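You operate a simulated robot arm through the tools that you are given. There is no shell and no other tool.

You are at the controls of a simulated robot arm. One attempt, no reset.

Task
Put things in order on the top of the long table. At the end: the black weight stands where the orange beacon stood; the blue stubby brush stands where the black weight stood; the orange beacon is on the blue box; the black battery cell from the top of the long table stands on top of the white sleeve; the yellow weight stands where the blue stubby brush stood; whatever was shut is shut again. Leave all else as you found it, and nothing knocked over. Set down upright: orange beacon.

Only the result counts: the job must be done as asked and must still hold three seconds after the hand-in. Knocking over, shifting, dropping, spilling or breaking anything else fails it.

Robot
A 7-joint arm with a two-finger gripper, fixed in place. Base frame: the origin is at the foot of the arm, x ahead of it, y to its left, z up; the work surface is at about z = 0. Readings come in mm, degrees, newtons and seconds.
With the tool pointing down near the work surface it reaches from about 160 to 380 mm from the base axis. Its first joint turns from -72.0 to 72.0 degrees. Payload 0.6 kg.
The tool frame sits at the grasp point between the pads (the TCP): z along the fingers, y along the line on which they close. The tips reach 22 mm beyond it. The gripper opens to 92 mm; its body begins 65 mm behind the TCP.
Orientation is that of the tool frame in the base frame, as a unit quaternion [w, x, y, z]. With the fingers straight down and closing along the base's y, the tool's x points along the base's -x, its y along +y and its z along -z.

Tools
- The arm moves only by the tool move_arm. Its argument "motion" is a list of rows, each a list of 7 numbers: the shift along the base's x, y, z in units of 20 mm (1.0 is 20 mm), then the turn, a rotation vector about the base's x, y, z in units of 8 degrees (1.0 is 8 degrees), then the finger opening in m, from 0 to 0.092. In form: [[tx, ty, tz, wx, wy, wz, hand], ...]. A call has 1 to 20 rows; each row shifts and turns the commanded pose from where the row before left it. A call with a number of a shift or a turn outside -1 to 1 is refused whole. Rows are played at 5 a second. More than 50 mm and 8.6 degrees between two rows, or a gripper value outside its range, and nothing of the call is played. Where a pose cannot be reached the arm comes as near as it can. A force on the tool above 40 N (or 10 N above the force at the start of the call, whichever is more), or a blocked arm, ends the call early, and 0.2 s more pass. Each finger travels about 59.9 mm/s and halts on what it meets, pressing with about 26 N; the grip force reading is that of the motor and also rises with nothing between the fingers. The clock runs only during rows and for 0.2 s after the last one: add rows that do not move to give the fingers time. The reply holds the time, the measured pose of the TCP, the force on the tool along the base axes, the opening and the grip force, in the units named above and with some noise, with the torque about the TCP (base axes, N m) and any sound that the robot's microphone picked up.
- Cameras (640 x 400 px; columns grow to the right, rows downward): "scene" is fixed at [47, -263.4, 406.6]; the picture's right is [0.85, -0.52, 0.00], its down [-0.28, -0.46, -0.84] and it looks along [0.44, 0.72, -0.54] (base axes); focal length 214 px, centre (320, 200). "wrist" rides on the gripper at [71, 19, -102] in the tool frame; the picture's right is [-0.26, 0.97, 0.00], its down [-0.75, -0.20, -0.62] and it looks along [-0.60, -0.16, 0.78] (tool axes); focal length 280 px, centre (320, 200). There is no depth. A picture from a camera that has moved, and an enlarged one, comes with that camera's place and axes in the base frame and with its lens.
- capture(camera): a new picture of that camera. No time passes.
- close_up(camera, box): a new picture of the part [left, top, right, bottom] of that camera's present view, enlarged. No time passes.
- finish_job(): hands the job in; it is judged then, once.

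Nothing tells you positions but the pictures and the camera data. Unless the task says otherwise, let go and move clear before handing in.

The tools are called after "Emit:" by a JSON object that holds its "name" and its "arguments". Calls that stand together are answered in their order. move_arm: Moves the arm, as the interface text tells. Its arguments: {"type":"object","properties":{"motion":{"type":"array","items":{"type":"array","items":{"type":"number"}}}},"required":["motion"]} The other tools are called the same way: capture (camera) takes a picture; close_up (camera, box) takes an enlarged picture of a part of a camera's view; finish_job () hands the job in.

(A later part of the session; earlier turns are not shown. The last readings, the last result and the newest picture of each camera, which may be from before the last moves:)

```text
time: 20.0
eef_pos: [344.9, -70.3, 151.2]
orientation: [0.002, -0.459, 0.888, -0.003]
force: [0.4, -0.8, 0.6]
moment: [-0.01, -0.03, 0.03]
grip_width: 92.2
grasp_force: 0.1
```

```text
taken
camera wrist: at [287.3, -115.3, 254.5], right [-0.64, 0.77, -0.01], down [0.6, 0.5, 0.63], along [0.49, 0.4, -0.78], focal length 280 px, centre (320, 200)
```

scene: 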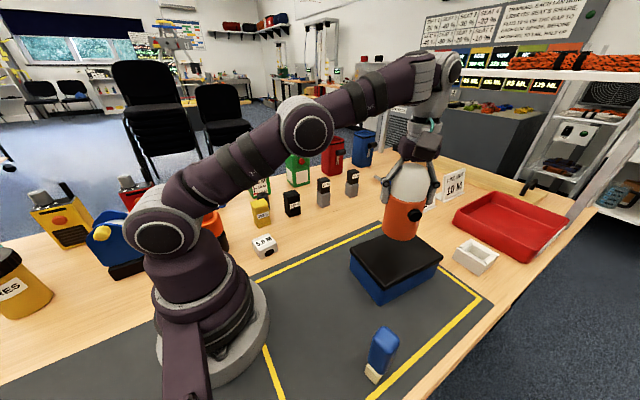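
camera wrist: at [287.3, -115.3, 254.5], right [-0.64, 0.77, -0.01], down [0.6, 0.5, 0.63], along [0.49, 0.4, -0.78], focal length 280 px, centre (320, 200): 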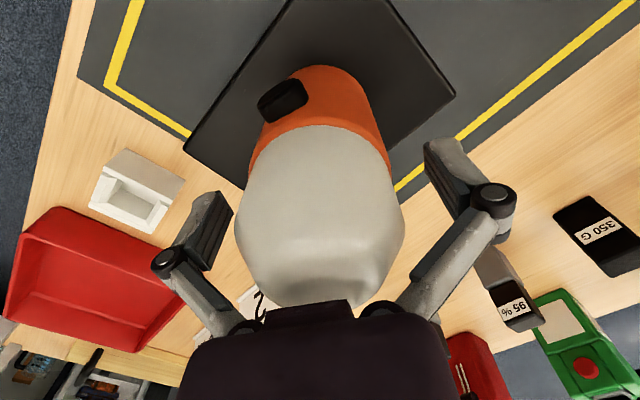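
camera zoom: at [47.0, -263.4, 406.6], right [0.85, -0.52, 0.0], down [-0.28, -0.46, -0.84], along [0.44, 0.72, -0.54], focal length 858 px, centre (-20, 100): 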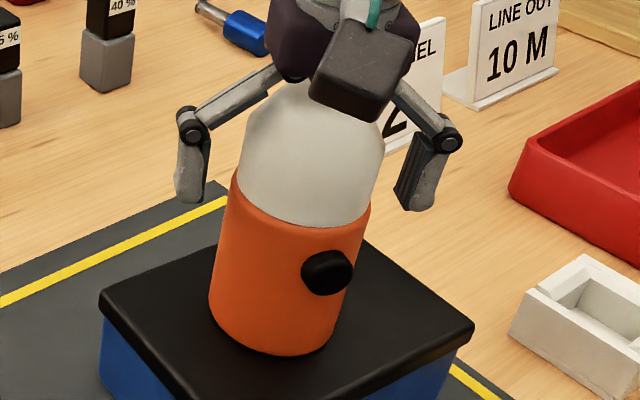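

Released cleanly. I rise straight up, clear of the dome.

Emit:
{"name": "move_arm", "arguments": {"motion": [[0, 0, 1, 0, 0, 0, 0.092], [0, 0, 1, 0, 0, 0, 0.092], [0, 0, 1, 0, 0, 0, 0.092], [0, 0, 1, 0, 0, 0, 0.092], [0, 0, 1, 0, 0, 0, 0.092], [0, 0, 0, 0, 0, 0, 0.092]]}}

Emit:
{"name": "capture", "arguments": {"camera": "wrist"}}

Emit:
{"name": "capture", "arguments": {"camera": "scene"}}

```text
time: 21.4
eef_pos: [333.3, -66.7, 246.6]
orientation: [0.002, -0.46, 0.888, -0.003]
force: [0.0, 0.1, -0.9]
moment: [0.0, -0.01, 0.0]
grip_width: 92.0
grasp_force: 0.1
out of reach, approached as far as the arm can: row 4, 5
```

```text
taken
camera wrist: at [276.0, -112.7, 349.0], right [-0.64, 0.77, -0.01], down [0.6, 0.5, 0.63], along [0.49, 0.4, -0.78], focal length 280 px, centre (320, 200)
```

wrist: 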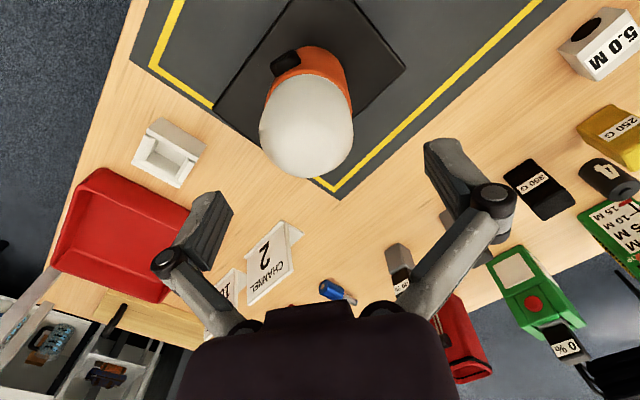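

```text
taken
```

scene: 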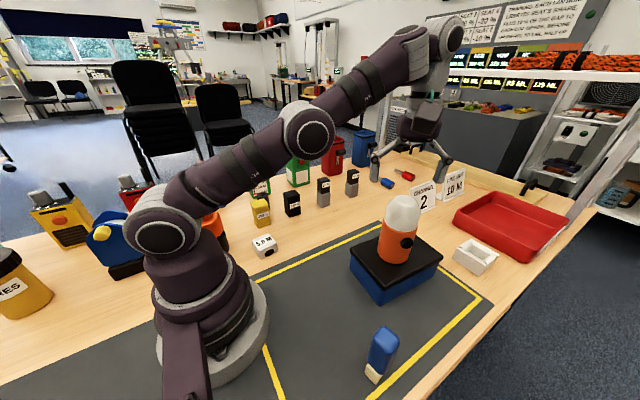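

The beacon stands upright on the lid. Next is the black weight, about 40 x 37 mm and 74 mm tall, centred near (262, 260). I go there over a retracted path with the fingers closing along x.

Emit:
{"name": "move_arm", "arguments": {"motion": [[-0.45, 0.907, 0, 0, 0, 0.294, 0.092], [-0.45, 0.907, 0, 0, 0, 0.294, 0.092], [-0.45, 0.907, 0, 0, 0, 0.294, 0.092], [-0.45, 0.907, 0, 0, 0, 0.294, 0.092], [-0.45, 0.907, 0, 0, 0, 0.294, 0.092], [-0.45, 0.907, 0, 0, 0, 0.294, 0.092], [-0.45, 0.907, 0, 0, 0, 0.294, 0.092], [-0.344, 0.9375, -0.03, 0, 0, 0.294, 0.092], [-0.344, 0.9375, -0.03, 0, 0, 0.294, 0.092], [-0.344, 0.9375, -0.03, 0, 0, 0.294, 0.092], [-0.344, 0.9375, -0.03, 0, 0, 0.294, 0.092], [-0.344, 0.9375, -0.03, 0, 0, 0.294, 0.092], [-0.344, 0.9375, -0.03, 0, 0, 0.294, 0.092], [-0.344, 0.9375, -0.03, 0, 0, 0.294, 0.092], [-0.344, 0.9375, -0.03, 0, 0, 0.294, 0.092], [0, 0, 0, 0, 0, 0, 0.092]]}}

Emit:
{"name": "capture", "arguments": {"camera": "wrist"}}

Emit:
{"name": "capture", "arguments": {"camera": "scene"}}

```text
time: 24.8
eef_pos: [214.9, 209.1, 241.9]
orientation: [0.001, -0.707, 0.707, -0.003]
force: [-0.6, 0.1, 0.5]
moment: [-0.01, -0.03, 0.03]
grip_width: 92.3
grasp_force: 0.1
```

```text
taken
camera wrist: at [195.0, 139.5, 344.2], right [-0.97, 0.26, -0.01], down [0.2, 0.75, 0.63], along [0.17, 0.6, -0.78], focal length 280 px, centre (320, 200)
```

wrist: 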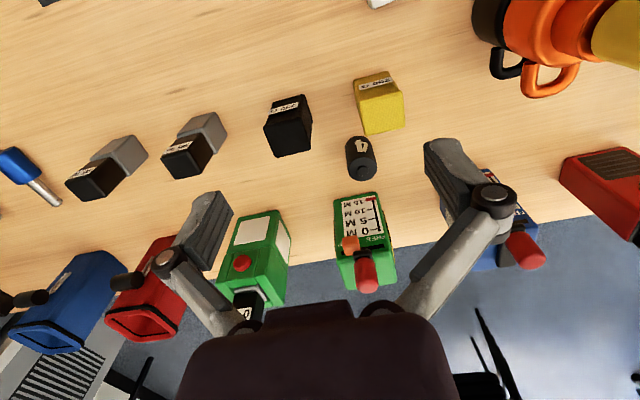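

```text
taken
```

scene: 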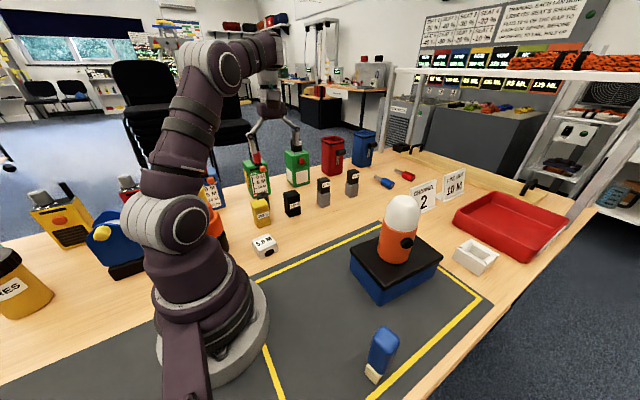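

Emit:
{"name": "close_up", "arguments": {"camera": "wrist", "box": [250, 60, 420, 190]}}

```text
3.08 times, centred on (335, 125) of wrist
camera zoom: at [195.0, 139.5, 344.2], right [-0.97, 0.26, -0.01], down [0.2, 0.75, 0.63], along [0.17, 0.6, -0.78], focal length 863 px, centre (274, 431)
```

zoom: 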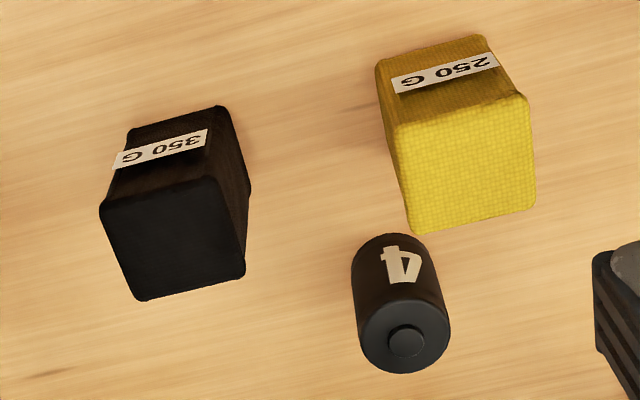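

Emit:
{"name": "move_arm", "arguments": {"motion": [[0.481, 0.509, -0.92, 0, 0, 0, 0.08], [0.481, 0.509, -0.92, 0, 0, 0, 0.08], [0.481, 0.509, -0.92, 0, 0, 0, 0.08], [0.481, 0.509, -0.92, 0, 0, 0, 0.08], [0.481, 0.509, -0.92, 0, 0, 0, 0.08], [0, 0, 0, 0, 0, 0, 0.08]]}}

Emit:
{"name": "capture", "arguments": {"camera": "wrist"}}

Emit:
{"name": "close_up", "arguments": {"camera": "scene", "box": [220, 100, 380, 240]}}

```text
time: 26.2
eef_pos: [263.8, 261.1, 148.7]
orientation: [0.003, -0.707, 0.707, -0.001]
force: [0.6, 0.2, 0.4]
moment: [0.01, -0.02, 0.02]
grip_width: 80.2
grasp_force: 0.0
```

```text
taken
camera wrist: at [243.3, 190.4, 251.6], right [-0.96, 0.26, -0.01], down [0.2, 0.75, 0.63], along [0.17, 0.6, -0.78], focal length 280 px, centre (320, 200)
```

wrist: 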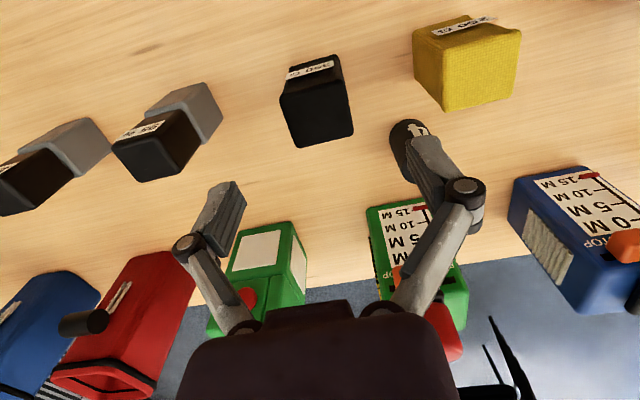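

```text
2.86 times, centred on (300, 170) of scene
camera zoom: at [47.0, -263.4, 406.6], right [0.85, -0.52, 0.0], down [-0.28, -0.46, -0.84], along [0.44, 0.72, -0.54], focal length 613 px, centre (377, 286)
```

zoom: 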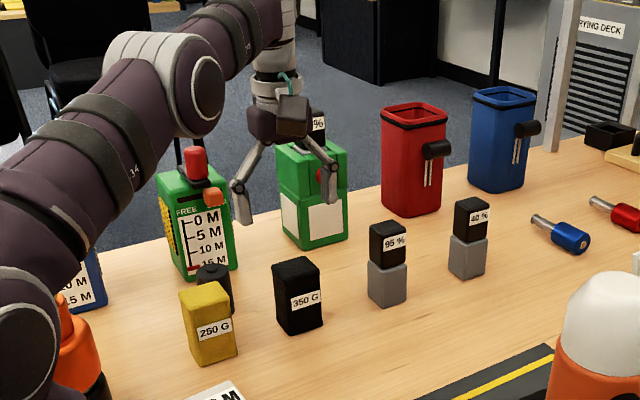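

Alignment checks out. Descending to grip height.

Emit:
{"name": "move_arm", "arguments": {"motion": [[-0.02, -0.03, -1, 0, 0, 0, 0.08], [0, 0, -1, 0, 0, 0, 0.08], [0, 0, -1, 0, 0, 0, 0.08], [0, 0, -1, 0, 0, 0, 0.08], [0, 0, -1, 0, 0, 0, 0.08], [0, 0, 0, 0, 0, 0, 0.08]]}}

Emit:
{"name": "capture", "arguments": {"camera": "wrist"}}

Emit:
{"name": "close_up", "arguments": {"camera": "scene", "box": [240, 140, 360, 240]}}

```text
time: 27.6
eef_pos: [263.5, 259.5, 49.3]
orientation: [-0.002, 0.707, -0.707, 0.002]
force: [0.1, 0.0, -0.6]
moment: [-0.02, -0.03, -0.01]
grip_width: 80.0
grasp_force: 0.1
```

```text
taken
camera wrist: at [242.6, 189.4, 151.6], right [-0.96, 0.26, -0.01], down [0.2, 0.75, 0.63], along [0.17, 0.6, -0.78], focal length 280 px, centre (320, 200)
```

wrist: 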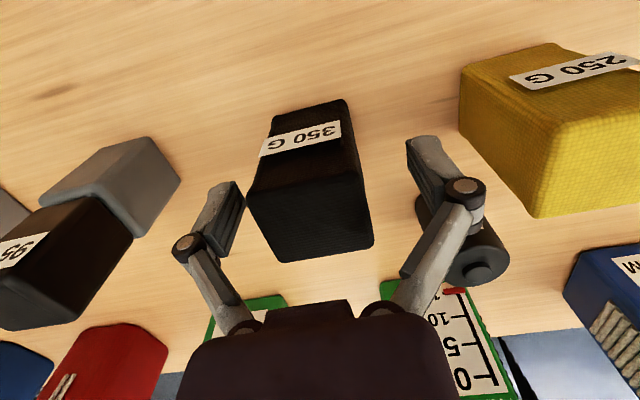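

```text
4.00 times, centred on (300, 190) of scene
camera zoom: at [47.0, -263.4, 406.6], right [0.85, -0.52, 0.0], down [-0.28, -0.46, -0.84], along [0.44, 0.72, -0.54], focal length 858 px, centre (400, 240)
```

zoom: 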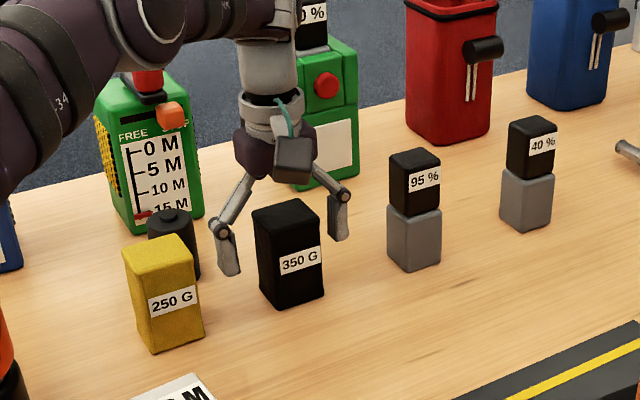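

Emit:
{"name": "move_arm", "arguments": {"motion": [[0, 0, 0, 0, 0, 0, 0.03], [0, 0, 0, 0, 0, 0, 0.03], [0, 0, 0, 0, 0, 0, 0.03], [0, 0, 0, 0, 0, 0, 0.03]]}}

```text
time: 28.6
eef_pos: [262.8, 259.9, 49.3]
orientation: [-0.004, 0.707, -0.707, 0.002]
force: [4.6, -1.6, 10.7]
moment: [-0.03, -0.15, -0.03]
grip_width: 43.8
grasp_force: 26.1
```

Emit:
{"name": "move_arm", "arguments": {"motion": [[0, 0, 0.3, 0, 0, 0, 0.03], [0, 0, 0.5, 0, 0, 0, 0.03], [0, 0, 1, 0, 0, 0, 0.03], [0, 0, 1, 0, 0, 0, 0.03], [0, 0, 1, 0, 0, 0, 0.03], [0, 0, 1, 0, 0, 0, 0.03], [0, 0, 0, 0, 0, 0, 0.03]]}}

Emit:
{"name": "close_up", "arguments": {"camera": "scene", "box": [220, 100, 380, 240]}}

Emit:
{"name": "capture", "arguments": {"camera": "wrist"}}

```text
time: 30.2
eef_pos: [263.8, 260.1, 144.7]
orientation: [-0.002, 0.707, -0.707, 0.003]
force: [0.4, 0.1, -3.5]
moment: [0.01, 0.0, -0.01]
grip_width: 43.7
grasp_force: 26.3
```

```text
2.86 times, centred on (300, 170) of scene
camera zoom: at [47.0, -263.4, 406.6], right [0.85, -0.52, 0.0], down [-0.28, -0.46, -0.84], along [0.44, 0.72, -0.54], focal length 613 px, centre (377, 286)
```

zoom: 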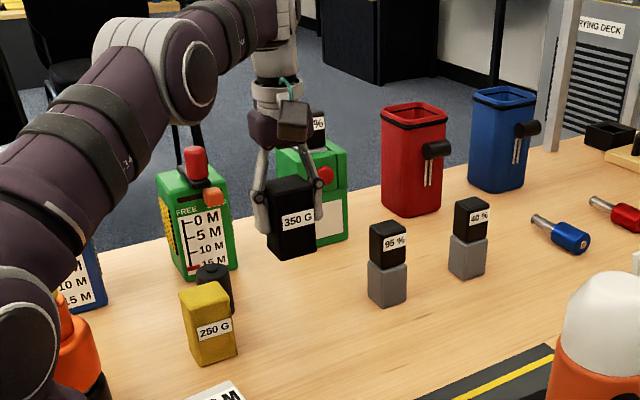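

```text
taken
camera wrist: at [243.2, 189.5, 247.5], right [-0.96, 0.26, -0.01], down [0.2, 0.75, 0.63], along [0.17, 0.6, -0.78], focal length 280 px, centre (320, 200)
```

wrist: 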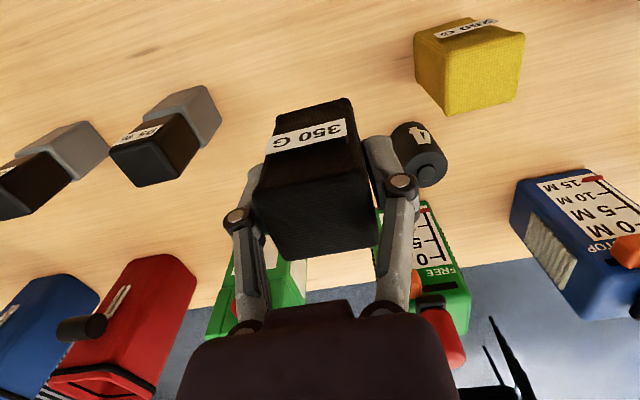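

Emit:
{"name": "move_arm", "arguments": {"motion": [[0.0693, -0.936, 0, 0, 0, 0, 0.03], [0.0693, -0.936, 0, 0, 0, 0, 0.03], [0.0693, -0.936, 0, 0, 0, 0, 0.03], [0.0693, -0.936, 0, 0, 0, 0, 0.03], [0.0693, -0.936, 0, 0, 0, 0, 0.03], [0.0693, -0.936, 0, 0, 0, 0, 0.03], [0.0693, -0.936, 0, 0, 0, 0, 0.03], [0, 0, -1, 0, 0, 0, 0.03], [0, 0, -1, 0, 0, 0, 0.03], [0, 0, -1, 0, 0, 0, 0.03], [0, 0, -1, 0, 0, 0, 0.03], [0, 0, -0.25, 0, 0, 0, 0.03], [0, 0, 0, 0, 0, 0, 0.03]]}}

Emit:
{"name": "close_up", "arguments": {"camera": "scene", "box": [250, 140, 390, 260]}}

```text
time: 33.0
eef_pos: [272.6, 129.3, 61.3]
orientation: [-0.002, 0.708, -0.707, 0.003]
force: [0.7, 0.3, -3.0]
moment: [0.01, 0.01, -0.01]
grip_width: 44.0
grasp_force: 25.8
```

```text
3.33 times, centred on (320, 200) of scene
camera zoom: at [47.0, -263.4, 406.6], right [0.85, -0.52, 0.0], down [-0.28, -0.46, -0.84], along [0.44, 0.72, -0.54], focal length 715 px, centre (320, 200)
```

zoom: 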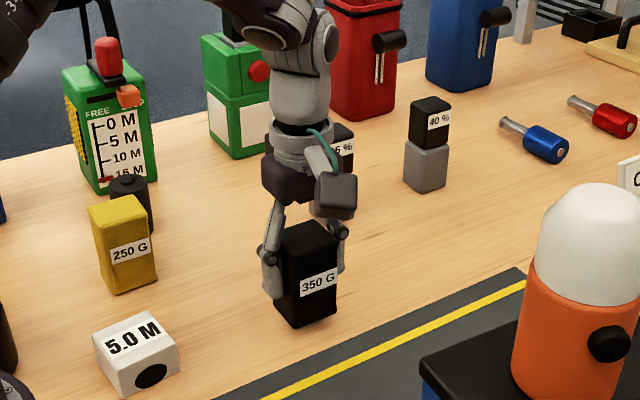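

Emit:
{"name": "move_arm", "arguments": {"motion": [[0.03, -0.01, -0.25, 0, 0, 0, 0.03], [0, 0, -0.15, 0, 0, 0, 0.03], [0, 0, 0, 0, 0, 0, 0.03]]}}

Emit:
{"name": "move_arm", "arguments": {"motion": [[0, 0, -0.1, 0, 0, 0, 0.03], [0, 0, 0, 0, 0, 0, 0.03]]}}

```text
time: 33.8
eef_pos: [273.7, 130.0, 52.7]
orientation: [-0.003, 0.707, -0.707, 0.002]
force: [-0.2, -0.7, -3.3]
moment: [-0.01, 0.01, 0.02]
grip_width: 43.6
grasp_force: 25.7
```

```text
time: 34.4
eef_pos: [274.4, 129.0, 52.2]
orientation: [0.002, -0.707, 0.707, -0.003]
force: [0.0, -0.5, -2.8]
moment: [0.0, 0.02, -0.02]
grip_width: 43.7
grasp_force: 26.0
```

Emit:
{"name": "move_arm", "arguments": {"motion": [[0, 0, -0.08, 0, 0, 0, 0.03], [0, 0, 0, 0, 0, 0, 0.03]]}}

```text
time: 35.0
eef_pos: [275.7, 128.9, 50.4]
orientation: [0.002, -0.707, 0.707, -0.003]
force: [-7.6, -4.7, 18.6]
moment: [0.22, 0.19, 0.13]
grip_width: 43.5
grasp_force: 25.5
```

Table contact felt. I ease up a touch and release.

Emit:
{"name": "move_arm", "arguments": {"motion": [[0, 0, 0.04, 0, 0, 0, 0.03], [0, 0, 0, 0, 0, 0, 0.03], [0, 0, 0, 0, 0, 0, 0.05], [0, 0, 0, 0, 0, 0, 0.06], [0, 0, 0, 0, 0, 0, 0.08], [0, 0, 0, 0, 0, 0, 0.08], [0, 0, 0, 0, 0, 0, 0.08]]}}

Emit:
{"name": "close_up", "arguments": {"camera": "scene", "box": [250, 140, 390, 260]}}

Emit:
{"name": "capture", "arguments": {"camera": "wrist"}}

```text
time: 36.6
eef_pos: [273.1, 128.5, 51.4]
orientation: [0.003, -0.707, 0.707, -0.002]
force: [0.0, -0.4, 0.0]
moment: [0.0, 0.01, 0.02]
grip_width: 80.2
grasp_force: 0.0
```

```text
3.33 times, centred on (320, 200) of scene
camera zoom: at [47.0, -263.4, 406.6], right [0.85, -0.52, 0.0], down [-0.28, -0.46, -0.84], along [0.44, 0.72, -0.54], focal length 715 px, centre (320, 200)
```

zoom: 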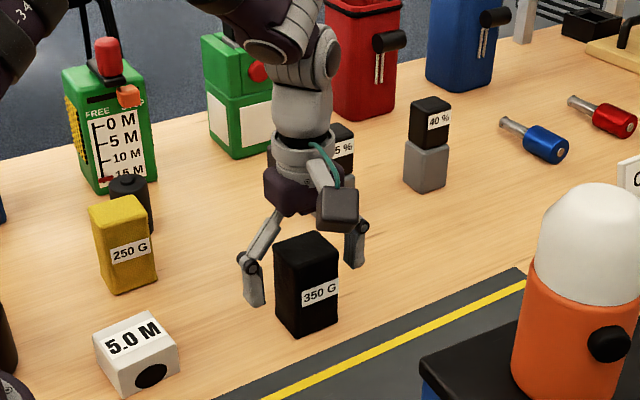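

```text
taken
camera wrist: at [253.8, 58.5, 152.7], right [-0.96, 0.26, -0.01], down [0.2, 0.75, 0.63], along [0.17, 0.6, -0.78], focal length 280 px, centre (320, 200)
```

wrist: 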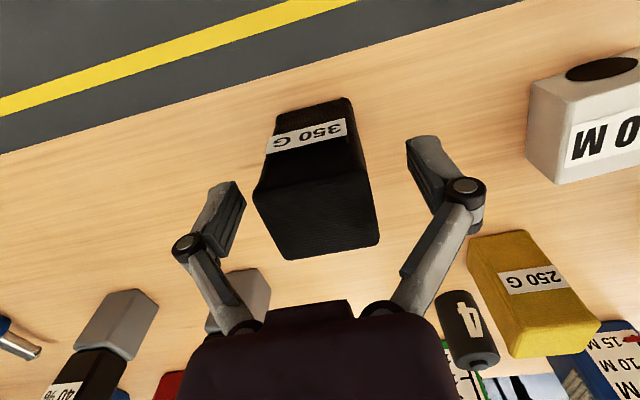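

The black weight now stands where the beacon was. I rise and travel to a view above the blue brush, turning the wrist back.

Emit:
{"name": "move_arm", "arguments": {"motion": [[0, 0, 1, 0, 0, 0, 0.08], [0, 0, 1, 0, 0, 0, 0.08], [0, 0, 1, 0, 0, 0, 0.08], [0, 0, 1, 0, 0, 0, 0.08], [0, 0, 1, 0, 0, 0, 0.08], [0, 0, 1, 0, 0, 0, 0.08], [0, 0, 1, 0, 0, 0, 0.08], [0, 0, 1, 0, 0, 0, 0.08], [0, 0, 1, 0, 0, 0, 0.08], [0, 0, 1, 0, 0, 0, 0.08], [0, 0, 0, 0, 0, 0, 0.08]]}}

Emit:
{"name": "move_arm", "arguments": {"motion": [[-0.307, -0.921, 0, 0, 0, -0.662, 0.08], [-0.307, -0.921, 0, 0, 0, -0.662, 0.08], [-0.307, -0.921, 0, 0, 0, -0.662, 0.08], [-0.307, -0.921, 0, 0, 0, -0.662, 0.08], [-0.307, -0.921, 0, 0, 0, -0.662, 0.08], [-0.307, -0.921, 0, 0, 0, -0.662, 0.08], [-0.307, -0.921, 0, 0, 0, -0.662, 0.08], [-0.2, -0.97, 0, 0, 0, -0.662, 0.08], [-0.2, -0.97, 0, 0, 0, -0.662, 0.08], [-0.2, -0.97, 0, 0, 0, -0.662, 0.08], [-0.2, -0.97, 0, 0, 0, -0.662, 0.08], [-0.2, -0.97, 0, 0, 0, -0.662, 0.08], [-0.2, -0.97, 0, 0, 0, -0.662, 0.08], [-0.2, -0.97, 0, 0, 0, -0.662, 0.08], [-0.2, -0.97, 0, 0, 0, -0.662, 0.08], [-0.2, -0.97, 0, 0, 0, -0.662, 0.08], [-0.2, -0.97, 0, 0, 0, -0.662, 0.08], [0, 0, 0, 0, 0, 0, 0.08]]}}

Emit:
{"name": "capture", "arguments": {"camera": "wrist"}}

Emit:
{"name": "capture", "arguments": {"camera": "scene"}}

```text
time: 39.0
eef_pos: [275.7, 128.8, 249.9]
orientation: [0.003, -0.707, 0.707, -0.002]
force: [-0.4, -0.1, -0.1]
moment: [-0.03, 0.01, 0.01]
grip_width: 80.2
grasp_force: 0.1
```

```text
time: 42.8
eef_pos: [190.1, -194.0, 251.0]
orientation: [0.0, 0.002, 1.0, -0.002]
force: [0.1, 0.3, -0.4]
moment: [0.0, 0.03, 0.03]
grip_width: 80.0
grasp_force: 0.0
```

```text
taken
camera wrist: at [119.3, -173.1, 353.0], right [0.27, 0.96, -0.01], down [0.75, -0.2, 0.63], along [0.6, -0.17, -0.78], focal length 280 px, centre (320, 200)
```

wrist: 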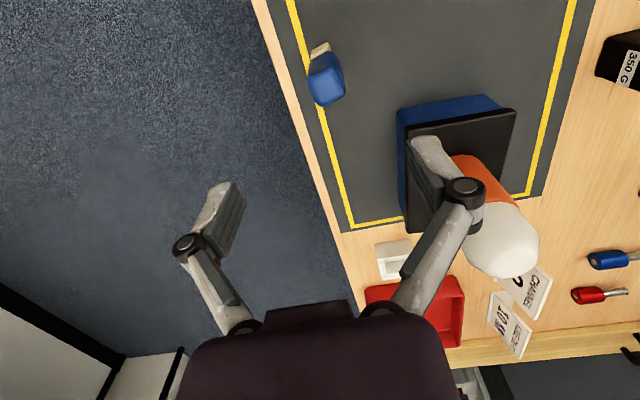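

```text
taken
```

scene: 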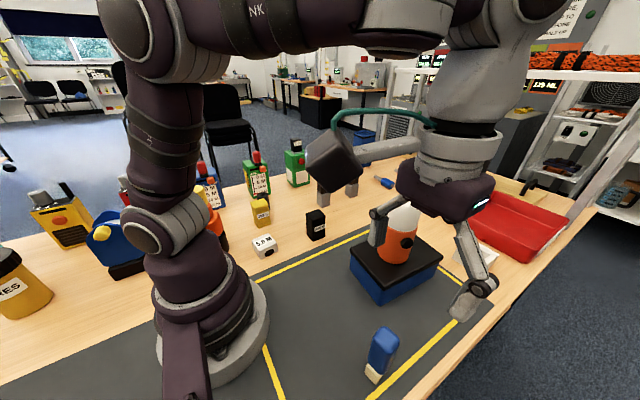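

Emit:
{"name": "close_up", "arguments": {"camera": "wrist", "box": [270, 20, 390, 120]}}

Emit:
{"name": "close_up", "arguments": {"camera": "scene", "box": [340, 310, 430, 400]}}

```text
4.00 times, centred on (330, 70) of wrist
camera zoom: at [119.3, -173.1, 353.0], right [0.27, 0.96, -0.01], down [0.75, -0.2, 0.63], along [0.6, -0.17, -0.78], focal length 1122 px, centre (280, 720)
```

zoom: 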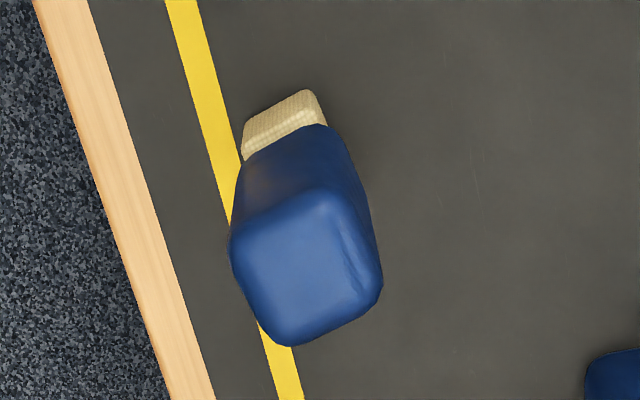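

```text
4.44 times, centred on (385, 355) of scene
camera zoom: at [47.0, -263.4, 406.6], right [0.85, -0.52, 0.0], down [-0.28, -0.46, -0.84], along [0.44, 0.72, -0.54], focal length 953 px, centre (31, -489)
```

zoom: 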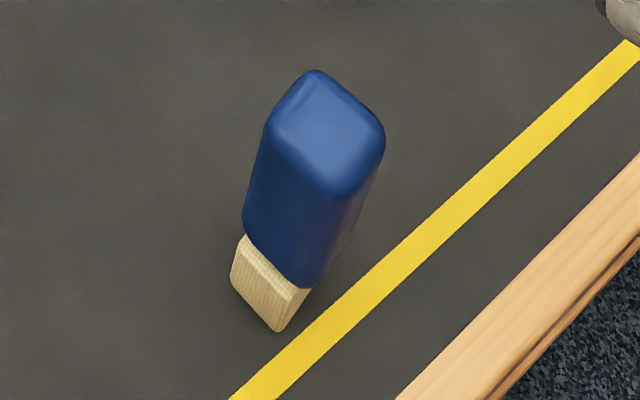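

The brush is about 100 mm tall with a small 32 x 20 mm foot, turned about 11.5° and centred near (195, -189). I align the wrist with it and come partway down.

Emit:
{"name": "move_arm", "arguments": {"motion": [[0.12, 0.14, 0, 0, 0, 0.73, 0.08], [0.12, 0.14, 0, 0, 0, 0.73, 0.08], [0, 0, -1, 0, 0, 0, 0.08], [0, 0, -1, 0, 0, 0, 0.08], [0, 0, -1, 0, 0, 0, 0.08], [0, 0, -1, 0, 0, 0, 0.08], [0, 0, -1, 0, 0, 0, 0.08], [0, 0, -0.8, 0, 0, 0, 0.08], [0, 0, 0, 0, 0, 0, 0.08]]}}

Emit:
{"name": "capture", "arguments": {"camera": "wrist"}}

Emit:
{"name": "capture", "arguments": {"camera": "scene"}}

```text
time: 44.8
eef_pos: [196.2, -188.5, 133.4]
orientation: [0.001, -0.102, 0.995, -0.003]
force: [0.0, 0.4, -0.4]
moment: [0.0, -0.02, -0.02]
grip_width: 79.9
grasp_force: 0.0
```

```text
taken
camera wrist: at [121.9, -181.8, 236.1], right [0.06, 1.0, -0.01], down [0.78, -0.05, 0.63], along [0.63, -0.04, -0.78], focal length 280 px, centre (320, 200)
```

wrist: 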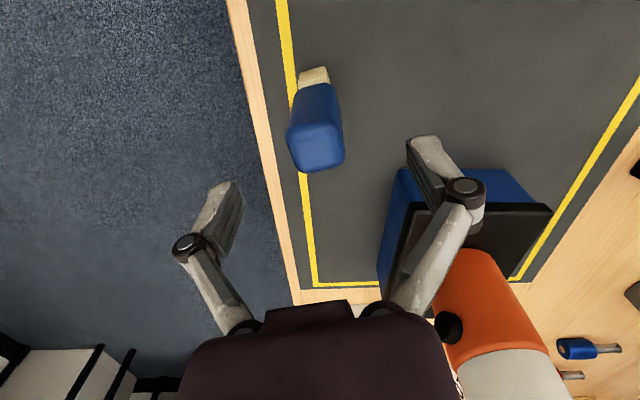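

```text
taken
```

scene: 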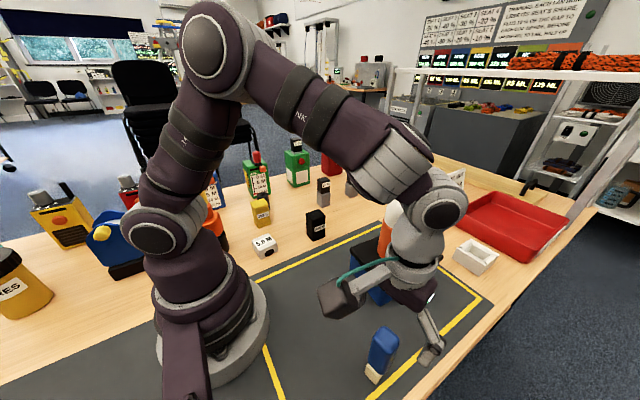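

Emit:
{"name": "close_up", "arguments": {"camera": "wrist", "box": [260, 50, 380, 190]}}

Emit:
{"name": "close_up", "arguments": {"camera": "scene", "box": [310, 260, 450, 400]}}

```text
2.86 times, centred on (320, 120) of wrist
camera zoom: at [121.9, -181.8, 236.1], right [0.06, 1.0, -0.01], down [0.78, -0.05, 0.63], along [0.63, -0.04, -0.78], focal length 801 px, centre (320, 429)
```

zoom: 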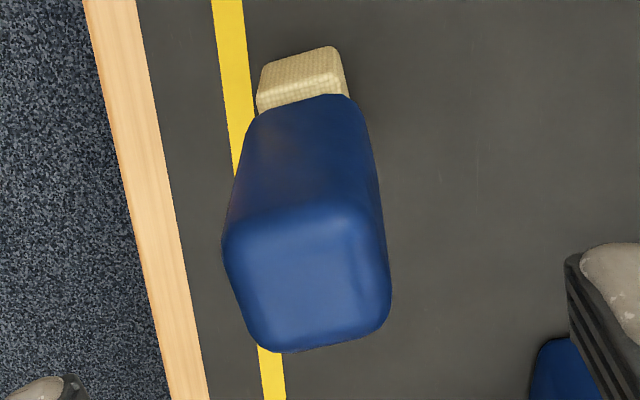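

```text
2.86 times, centred on (380, 330) of scene
camera zoom: at [47.0, -263.4, 406.6], right [0.85, -0.52, 0.0], down [-0.28, -0.46, -0.84], along [0.44, 0.72, -0.54], focal length 613 px, centre (149, -171)
```

zoom: 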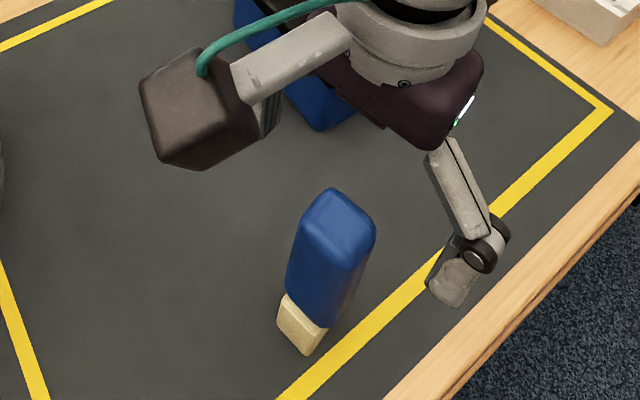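

Alignment is good. Descending to the middle of the handle.

Emit:
{"name": "move_arm", "arguments": {"motion": [[-0.03, 0.02, -1, 0, 0, 0, 0.08], [0, 0, -1, 0, 0, 0, 0.08], [0, 0, -1, 0, 0, 0, 0.08], [0, 0, -0.4, 0, 0, 0, 0.08], [0, 0, 0, 0, 0, 0, 0.08]]}}

Emit:
{"name": "capture", "arguments": {"camera": "wrist"}}

Emit:
{"name": "close_up", "arguments": {"camera": "scene", "box": [310, 260, 450, 400]}}

```text
time: 46.0
eef_pos: [194.9, -187.1, 66.5]
orientation: [0.0, -0.101, 0.995, -0.003]
force: [-0.3, -0.1, 0.6]
moment: [0.01, 0.03, 0.03]
grip_width: 80.0
grasp_force: 0.1
```

```text
taken
camera wrist: at [121.0, -181.7, 168.9], right [0.06, 1.0, -0.01], down [0.78, -0.05, 0.63], along [0.63, -0.04, -0.78], focal length 280 px, centre (320, 200)
```

wrist: 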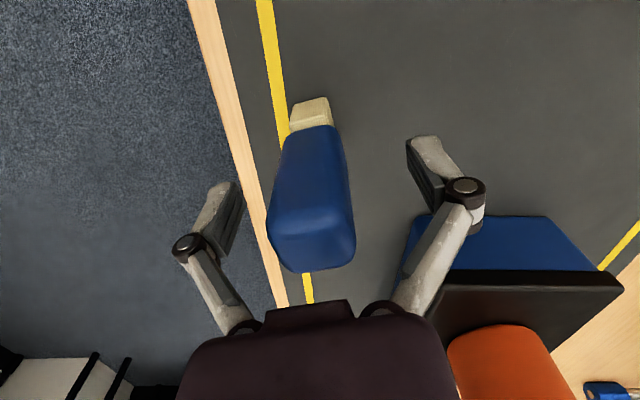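

```text
2.86 times, centred on (380, 330) of scene
camera zoom: at [47.0, -263.4, 406.6], right [0.85, -0.52, 0.0], down [-0.28, -0.46, -0.84], along [0.44, 0.72, -0.54], focal length 613 px, centre (149, -171)
```

zoom: 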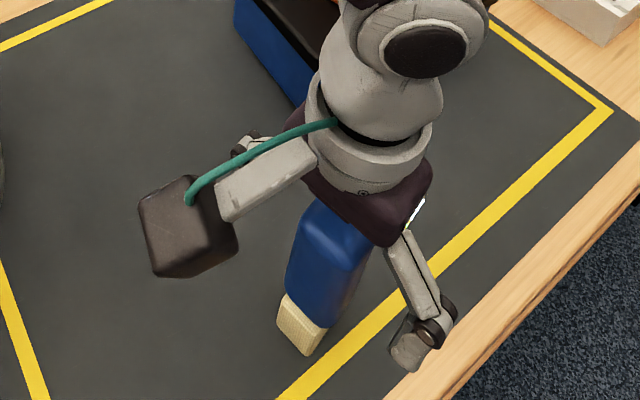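

Emit:
{"name": "move_arm", "arguments": {"motion": [[0, 0, 0, 0, 0, 0, 0.05], [0, 0, 0, 0, 0, 0, 0.04], [0, 0, 0, 0, 0, 0, 0.015], [0, 0, 0, 0, 0, 0, 0.015], [0, 0, 0, 0, 0, 0, 0.015]]}}

Emit:
{"name": "capture", "arguments": {"camera": "wrist"}}

Emit:
{"name": "close_up", "arguments": {"camera": "scene", "box": [310, 260, 450, 400]}}

```text
time: 47.2
eef_pos: [194.0, -187.4, 66.3]
orientation: [0.001, -0.1, 0.995, -0.003]
force: [-0.1, -0.5, 3.2]
moment: [0.04, 0.01, 0.02]
grip_width: 28.9
grasp_force: 26.0
```

```text
taken
camera wrist: at [121.0, -181.7, 169.1], right [0.06, 1.0, -0.01], down [0.78, -0.05, 0.63], along [0.63, -0.04, -0.78], focal length 280 px, centre (320, 200)
```

wrist: 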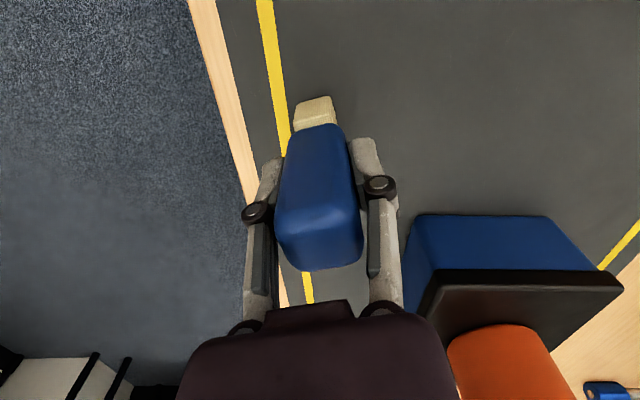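

```text
2.86 times, centred on (380, 330) of scene
camera zoom: at [47.0, -263.4, 406.6], right [0.85, -0.52, 0.0], down [-0.28, -0.46, -0.84], along [0.44, 0.72, -0.54], focal length 613 px, centre (149, -171)
```

zoom: 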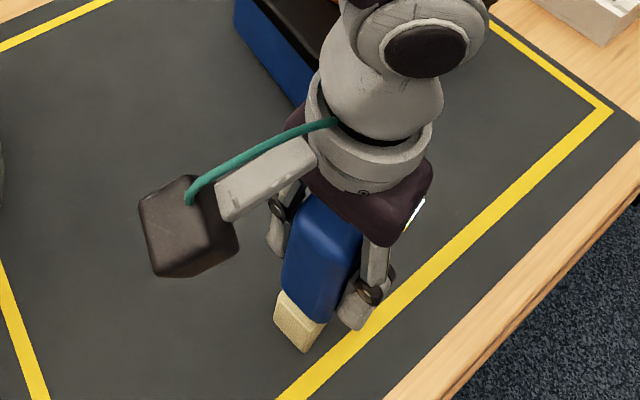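

The brush is held firmly (28.9 mm). I lift it and carry it around to the black weight's old place.

Emit:
{"name": "move_arm", "arguments": {"motion": [[0, 0, 0.3, 0, 0, 0, 0.015], [0, 0, 0.7, 0, 0, 0, 0.015], [0, 0, 1, 0, 0, 0, 0.015], [0, 0, 1, 0, 0, 0, 0.015], [0, 0, 1, 0, 0, 0, 0.015], [0, 0, 1, 0, 0, 0, 0.015], [0, 0, 1, 0, 0, 0, 0.015], [0, 0, 1, 0, 0, 0, 0.015], [0, 0, 1, 0, 0, 0, 0.015], [0, 0, 1, 0, 0, 0, 0.015], [0, 0, 0, 0, 0, 0, 0.015]]}}

Emit:
{"name": "capture", "arguments": {"camera": "wrist"}}

```text
time: 49.6
eef_pos: [193.3, -188.6, 246.8]
orientation: [0.001, -0.101, 0.995, -0.004]
force: [-0.7, -0.2, 0.1]
moment: [0.02, -0.03, 0.02]
grip_width: 29.3
grasp_force: 25.4
```

```text
taken
camera wrist: at [120.3, -182.3, 348.9], right [0.06, 1.0, -0.01], down [0.78, -0.05, 0.63], along [0.63, -0.04, -0.78], focal length 280 px, centre (320, 200)
```

wrist: 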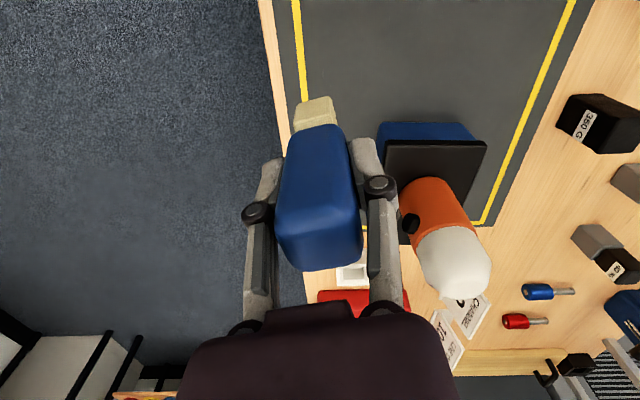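

Emit:
{"name": "move_arm", "arguments": {"motion": [[0.18, 0.935, 0, 0, 0, -0.0725, 0.015], [0.18, 0.935, 0, 0, 0, -0.0725, 0.015], [0.18, 0.935, 0, 0, 0, -0.0725, 0.015], [0.18, 0.935, 0, 0, 0, -0.0725, 0.015], [0.18, 0.935, 0, 0, 0, -0.0725, 0.015], [0.18, 0.935, 0, 0, 0, -0.0725, 0.015], [0.18, 0.935, 0, 0, 0, -0.0725, 0.015], [0.18, 0.935, 0, 0, 0, -0.0725, 0.015], [0.18, 0.935, 0, 0, 0, -0.0725, 0.015], [0.18, 0.935, 0, 0, 0, -0.0725, 0.015], [-0.04, 0.95, 0, 0, 0, -0.0725, 0.015], [-0.04, 0.95, 0, 0, 0, -0.0725, 0.015], [-0.04, 0.95, 0, 0, 0, -0.0725, 0.015], [-0.04, 0.95, 0, 0, 0, -0.0725, 0.015], [-0.04, 0.95, 0, 0, 0, -0.0725, 0.015], [-0.04, 0.95, 0, 0, 0, -0.0725, 0.015], [-0.04, 0.95, 0, 0, 0, -0.0725, 0.015], [-0.04, 0.95, 0, 0, 0, -0.0725, 0.015], [-0.04, 0.95, 0, 0, 0, -0.0725, 0.015], [-0.04, 0.95, 0, 0, 0, -0.0725, 0.015]]}}

Emit:
{"name": "capture", "arguments": {"camera": "wrist"}}

Emit:
{"name": "capture", "arguments": {"camera": "scene"}}

```text
time: 53.8
eef_pos: [223.5, 190.0, 245.8]
orientation: [0.001, 0.001, 1.0, -0.003]
force: [-0.8, -0.6, 0.3]
moment: [-0.03, 0.02, 0.01]
grip_width: 29.0
grasp_force: 26.5
```

```text
taken
camera wrist: at [151.7, 210.3, 348.3], right [0.26, 0.96, -0.01], down [0.75, -0.2, 0.63], along [0.6, -0.17, -0.78], focal length 280 px, centre (320, 200)
```

wrist: 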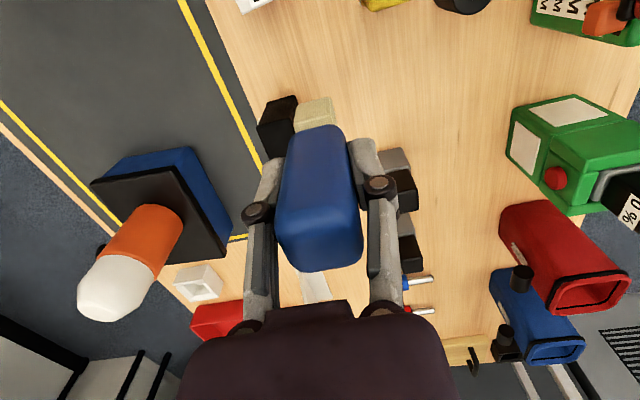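

```text
taken
```

scene: 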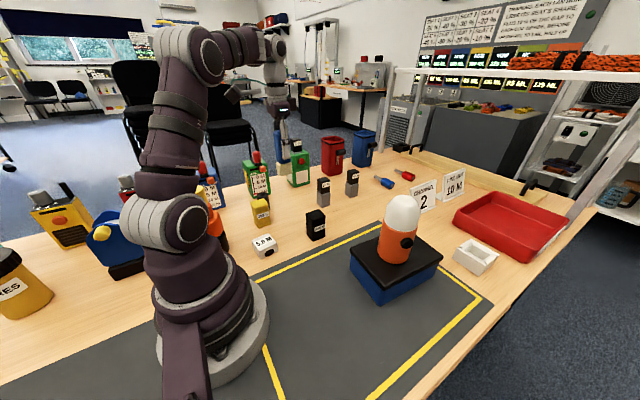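

Emit:
{"name": "move_arm", "arguments": {"motion": [[0.395, 0.7, -0.9, 0, 0, 0, 0.015], [0.395, 0.7, -0.9, 0, 0, 0, 0.015], [0.395, 0.7, -0.9, 0, 0, 0, 0.015], [0.395, 0.7, -0.9, 0, 0, 0, 0.015], [0.395, 0.7, -0.9, 0, 0, 0, 0.015], [0, 0, 0, 0, 0, 0, 0.015]]}}

Emit:
{"name": "capture", "arguments": {"camera": "wrist"}}

Emit:
{"name": "close_up", "arguments": {"camera": "scene", "box": [220, 100, 380, 240]}}

```text
time: 55.2
eef_pos: [262.6, 259.2, 156.0]
orientation: [0.0, 0.001, 1.0, -0.003]
force: [0.5, 0.1, -0.4]
moment: [0.03, -0.01, -0.03]
grip_width: 29.4
grasp_force: 25.3
```

```text
taken
camera wrist: at [191.1, 279.5, 258.7], right [0.26, 0.96, -0.01], down [0.75, -0.2, 0.63], along [0.6, -0.17, -0.78], focal length 280 px, centre (320, 200)
```

wrist: 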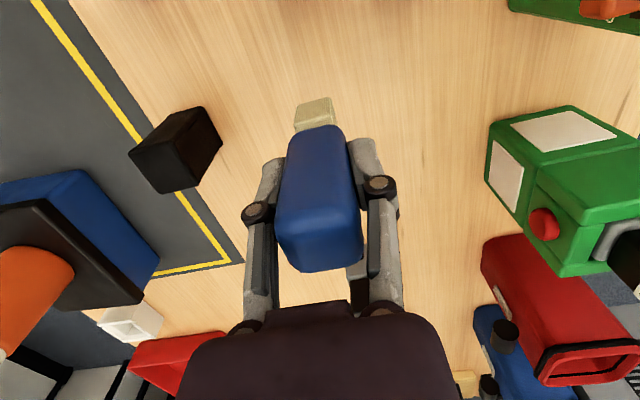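

```text
2.86 times, centred on (300, 170) of scene
camera zoom: at [47.0, -263.4, 406.6], right [0.85, -0.52, 0.0], down [-0.28, -0.46, -0.84], along [0.44, 0.72, -0.54], focal length 613 px, centre (377, 286)
```

zoom: 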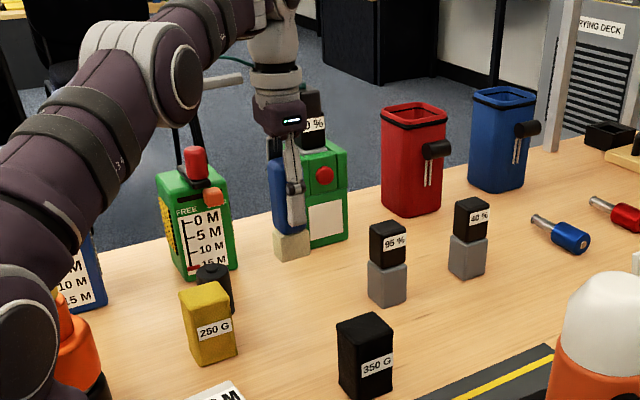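

Emit:
{"name": "move_arm", "arguments": {"motion": [[0.02, 0.04, -1, 0, 0, 0, 0.015], [0, 0, -1, 0, 0, 0, 0.015], [0, 0, -1, 0, 0, 0, 0.015], [0, 0, -1, 0, 0, 0, 0.015], [0, 0, -0.25, 0, 0, 0, 0.015], [0, 0, 0, 0, 0, 0, 0.015]]}}

Emit:
{"name": "close_up", "arguments": {"camera": "scene", "box": [240, 140, 360, 240]}}

```text
time: 56.6
eef_pos: [262.4, 260.5, 70.3]
orientation: [0.0, 0.001, 1.0, -0.003]
force: [0.5, 0.2, -1.3]
moment: [0.01, 0.04, -0.02]
grip_width: 29.0
grasp_force: 25.6
```

```text
4.00 times, centred on (300, 190) of scene
camera zoom: at [47.0, -263.4, 406.6], right [0.85, -0.52, 0.0], down [-0.28, -0.46, -0.84], along [0.44, 0.72, -0.54], focal length 858 px, centre (400, 240)
```

zoom: 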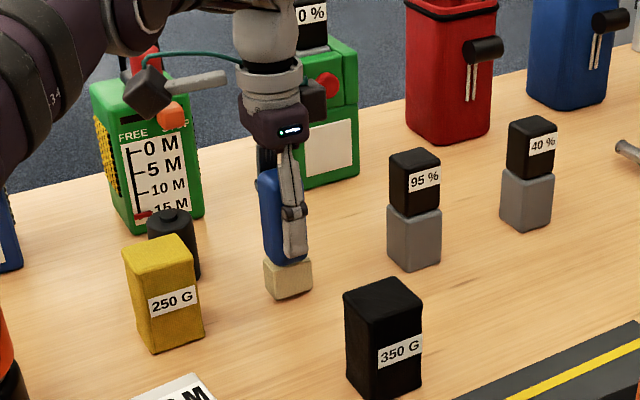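

Emit:
{"name": "move_arm", "arguments": {"motion": [[0, 0, -0.1, 0, 0, 0, 0.015], [0, 0, 0, 0, 0, 0, 0.015]]}}

Emit:
{"name": "move_arm", "arguments": {"motion": [[0, 0, -0.06, 0, 0, 0, 0.015], [0, 0, 0, 0, 0, 0, 0.015]]}}

```text
time: 57.2
eef_pos: [262.8, 259.6, 68.6]
orientation: [0.0, 0.0, 1.0, -0.003]
force: [0.0, 0.7, -1.3]
moment: [-0.03, 0.01, -0.02]
grip_width: 29.0
grasp_force: 26.1
```

```text
time: 57.8
eef_pos: [262.9, 260.9, 68.0]
orientation: [0.001, 0.0, 1.0, -0.004]
force: [0.1, 0.0, -1.1]
moment: [0.0, -0.01, 0.0]
grip_width: 29.0
grasp_force: 26.1
```

Emit:
{"name": "move_arm", "arguments": {"motion": [[0, 0, -0.06, 0, 0, 0, 0.015], [0, 0, 0, 0, 0, 0, 0.015]]}}

Emit:
{"name": "move_arm", "arguments": {"motion": [[0, 0, -0.04, 0, 0, 0, 0.015], [0, 0, 0, 0, 0, 0, 0.015]]}}

```text
time: 58.4
eef_pos: [263.2, 260.6, 66.7]
orientation: [0.0, 0.0, 1.0, -0.003]
force: [0.0, 0.3, -1.3]
moment: [-0.01, 0.02, 0.01]
grip_width: 28.9
grasp_force: 26.0
```

```text
time: 59.0
eef_pos: [263.6, 259.5, 65.7]
orientation: [0.001, 0.001, 1.0, -0.003]
force: [-2.1, -3.6, 18.5]
moment: [-0.1, 0.17, 0.02]
grip_width: 29.2
grasp_force: 25.9
```

Contact. I ease up slightly and open the fingers gently.

Emit:
{"name": "move_arm", "arguments": {"motion": [[0, 0, 0.035, 0, 0, 0, 0.015], [0, 0, 0, 0, 0, 0, 0.015]]}}

Emit:
{"name": "move_arm", "arguments": {"motion": [[0, 0, 0, 0, 0, 0, 0.032], [0, 0, 0, 0, 0, 0, 0.036], [0, 0, 0, 0, 0, 0, 0.045], [0, 0, 0, 0, 0, 0, 0.06], [0, 0, 0, 0, 0, 0, 0.07], [0, 0, 0, 0, 0, 0, 0.07]]}}

Emit:
{"name": "capture", "arguments": {"camera": "wrist"}}

Emit:
{"name": "close_up", "arguments": {"camera": "scene", "box": [240, 140, 360, 240]}}

```text
time: 59.6
eef_pos: [261.6, 261.1, 66.2]
orientation: [0.0, 0.001, 1.0, -0.003]
force: [0.6, 1.0, 3.2]
moment: [0.12, -0.11, 0.01]
grip_width: 29.1
grasp_force: 26.1
```

```text
time: 61.0
eef_pos: [261.5, 259.8, 67.9]
orientation: [0.0, 0.0, 1.0, -0.004]
force: [0.4, 0.1, 0.2]
moment: [0.02, 0.01, 0.0]
grip_width: 70.1
grasp_force: 0.0
```

```text
taken
camera wrist: at [191.7, 280.4, 169.1], right [0.26, 0.96, -0.01], down [0.75, -0.2, 0.63], along [0.6, -0.17, -0.78], focal length 280 px, centre (320, 200)
```

wrist: 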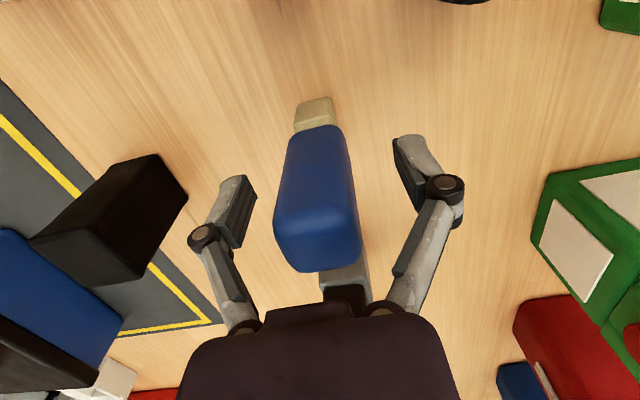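

```text
4.00 times, centred on (300, 190) of scene
camera zoom: at [47.0, -263.4, 406.6], right [0.85, -0.52, 0.0], down [-0.28, -0.46, -0.84], along [0.44, 0.72, -0.54], focal length 858 px, centre (400, 240)
```

zoom: 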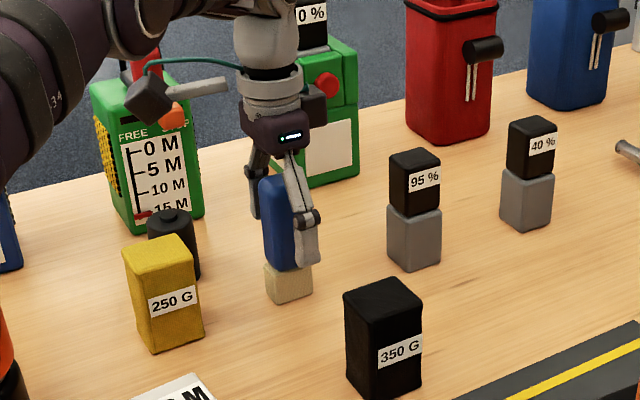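

The brush stands on its own. I rise straight up and check.

Emit:
{"name": "move_arm", "arguments": {"motion": [[0, 0, 0.5, 0, 0, 0, 0.07], [0, 0, 1, 0, 0, 0, 0.07], [0, 0, 1, 0, 0, 0, 0.07], [0, 0, 1, 0, 0, 0, 0.07], [0, 0, 1, 0, 0, 0, 0.07], [-0.5, -0.6, 0.5, 0, 0, 0, 0.07], [-0.5, -0.6, 1, 0, 0, 0, 0.07], [-0.5, -0.6, 1, 0, 0, 0, 0.07], [0, 0, 0, 0, 0, 0, 0.07]]}}

Emit:
{"name": "capture", "arguments": {"camera": "wrist"}}

Emit:
{"name": "close_up", "arguments": {"camera": "scene", "box": [230, 140, 370, 260]}}

```text
time: 63.0
eef_pos: [233.0, 224.1, 206.9]
orientation: [0.0, 0.001, 1.0, -0.003]
force: [0.1, 0.3, -0.2]
moment: [0.02, 0.02, -0.04]
grip_width: 69.9
grasp_force: 0.1
```

```text
taken
camera wrist: at [161.7, 244.2, 309.3], right [0.26, 0.96, -0.01], down [0.75, -0.2, 0.63], along [0.6, -0.17, -0.78], focal length 280 px, centre (320, 200)
```

wrist: 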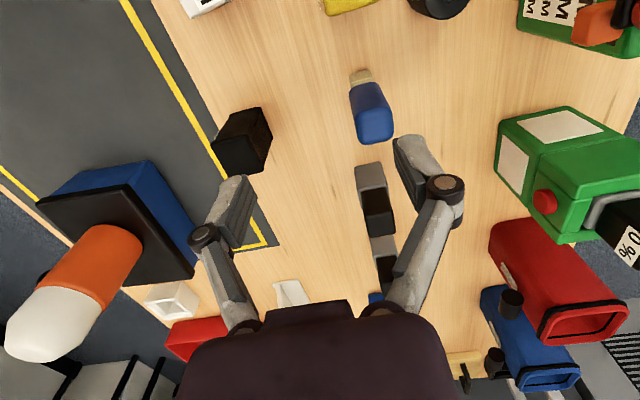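

```text
3.33 times, centred on (300, 200) of scene
camera zoom: at [47.0, -263.4, 406.6], right [0.85, -0.52, 0.0], down [-0.28, -0.46, -0.84], along [0.44, 0.72, -0.54], focal length 715 px, centre (387, 200)
```

zoom: 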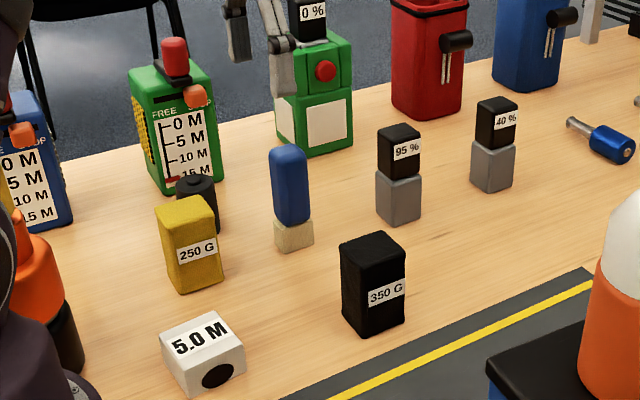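

The brush stands upright at the black weight's old place. Next is the yellow weight near (162, 260). I turn the fingers to close along x, so they stay clear of the cell and the brush.

Emit:
{"name": "move_arm", "arguments": {"motion": [[-0.296, 0.15, -0.15, 0, 0, 0.9375, 0.07], [-0.296, 0.15, -0.15, 0, 0, 0.9375, 0.07], [-0.296, 0.15, -0.15, 0, 0, 0.9375, 0.07], [-0.296, 0.15, -0.15, 0, 0, 0.9375, 0.07], [-0.296, 0.15, -0.15, 0, 0, 0.9375, 0.07], [-0.296, 0.15, -0.15, 0, 0, 0.9375, 0.07], [-0.296, 0.15, -0.15, 0, 0, 0.9375, 0.07], [-0.296, 0.15, -0.15, 0, 0, 0.9375, 0.07], [-0.296, 0.15, -0.15, 0, 0, 0.9375, 0.07], [-0.296, 0.15, -0.15, 0, 0, 0.9375, 0.07], [-0.296, 0.15, -0.15, 0, 0, 0.9375, 0.07], [-0.296, 0.15, -0.15, 0, 0, 0.9375, 0.07], [0, 0, 0, 0, 0, 0, 0.07]]}}

Emit:
{"name": "capture", "arguments": {"camera": "wrist"}}

Emit:
{"name": "capture", "arguments": {"camera": "scene"}}

```text
time: 65.8
eef_pos: [162.1, 262.1, 169.3]
orientation: [0.002, -0.707, 0.707, -0.003]
force: [0.2, 0.0, 0.1]
moment: [-0.01, -0.01, -0.02]
grip_width: 70.0
grasp_force: 0.0
```

```text
taken
camera wrist: at [142.2, 190.1, 272.5], right [-0.97, 0.26, -0.01], down [0.2, 0.75, 0.63], along [0.17, 0.6, -0.78], focal length 280 px, centre (320, 200)
```

wrist: 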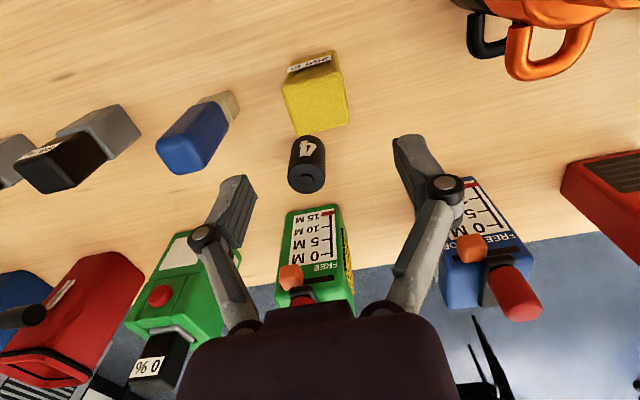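

```text
taken
```

scene: 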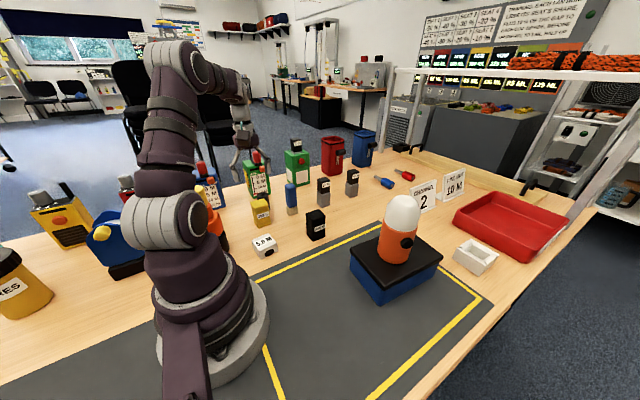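

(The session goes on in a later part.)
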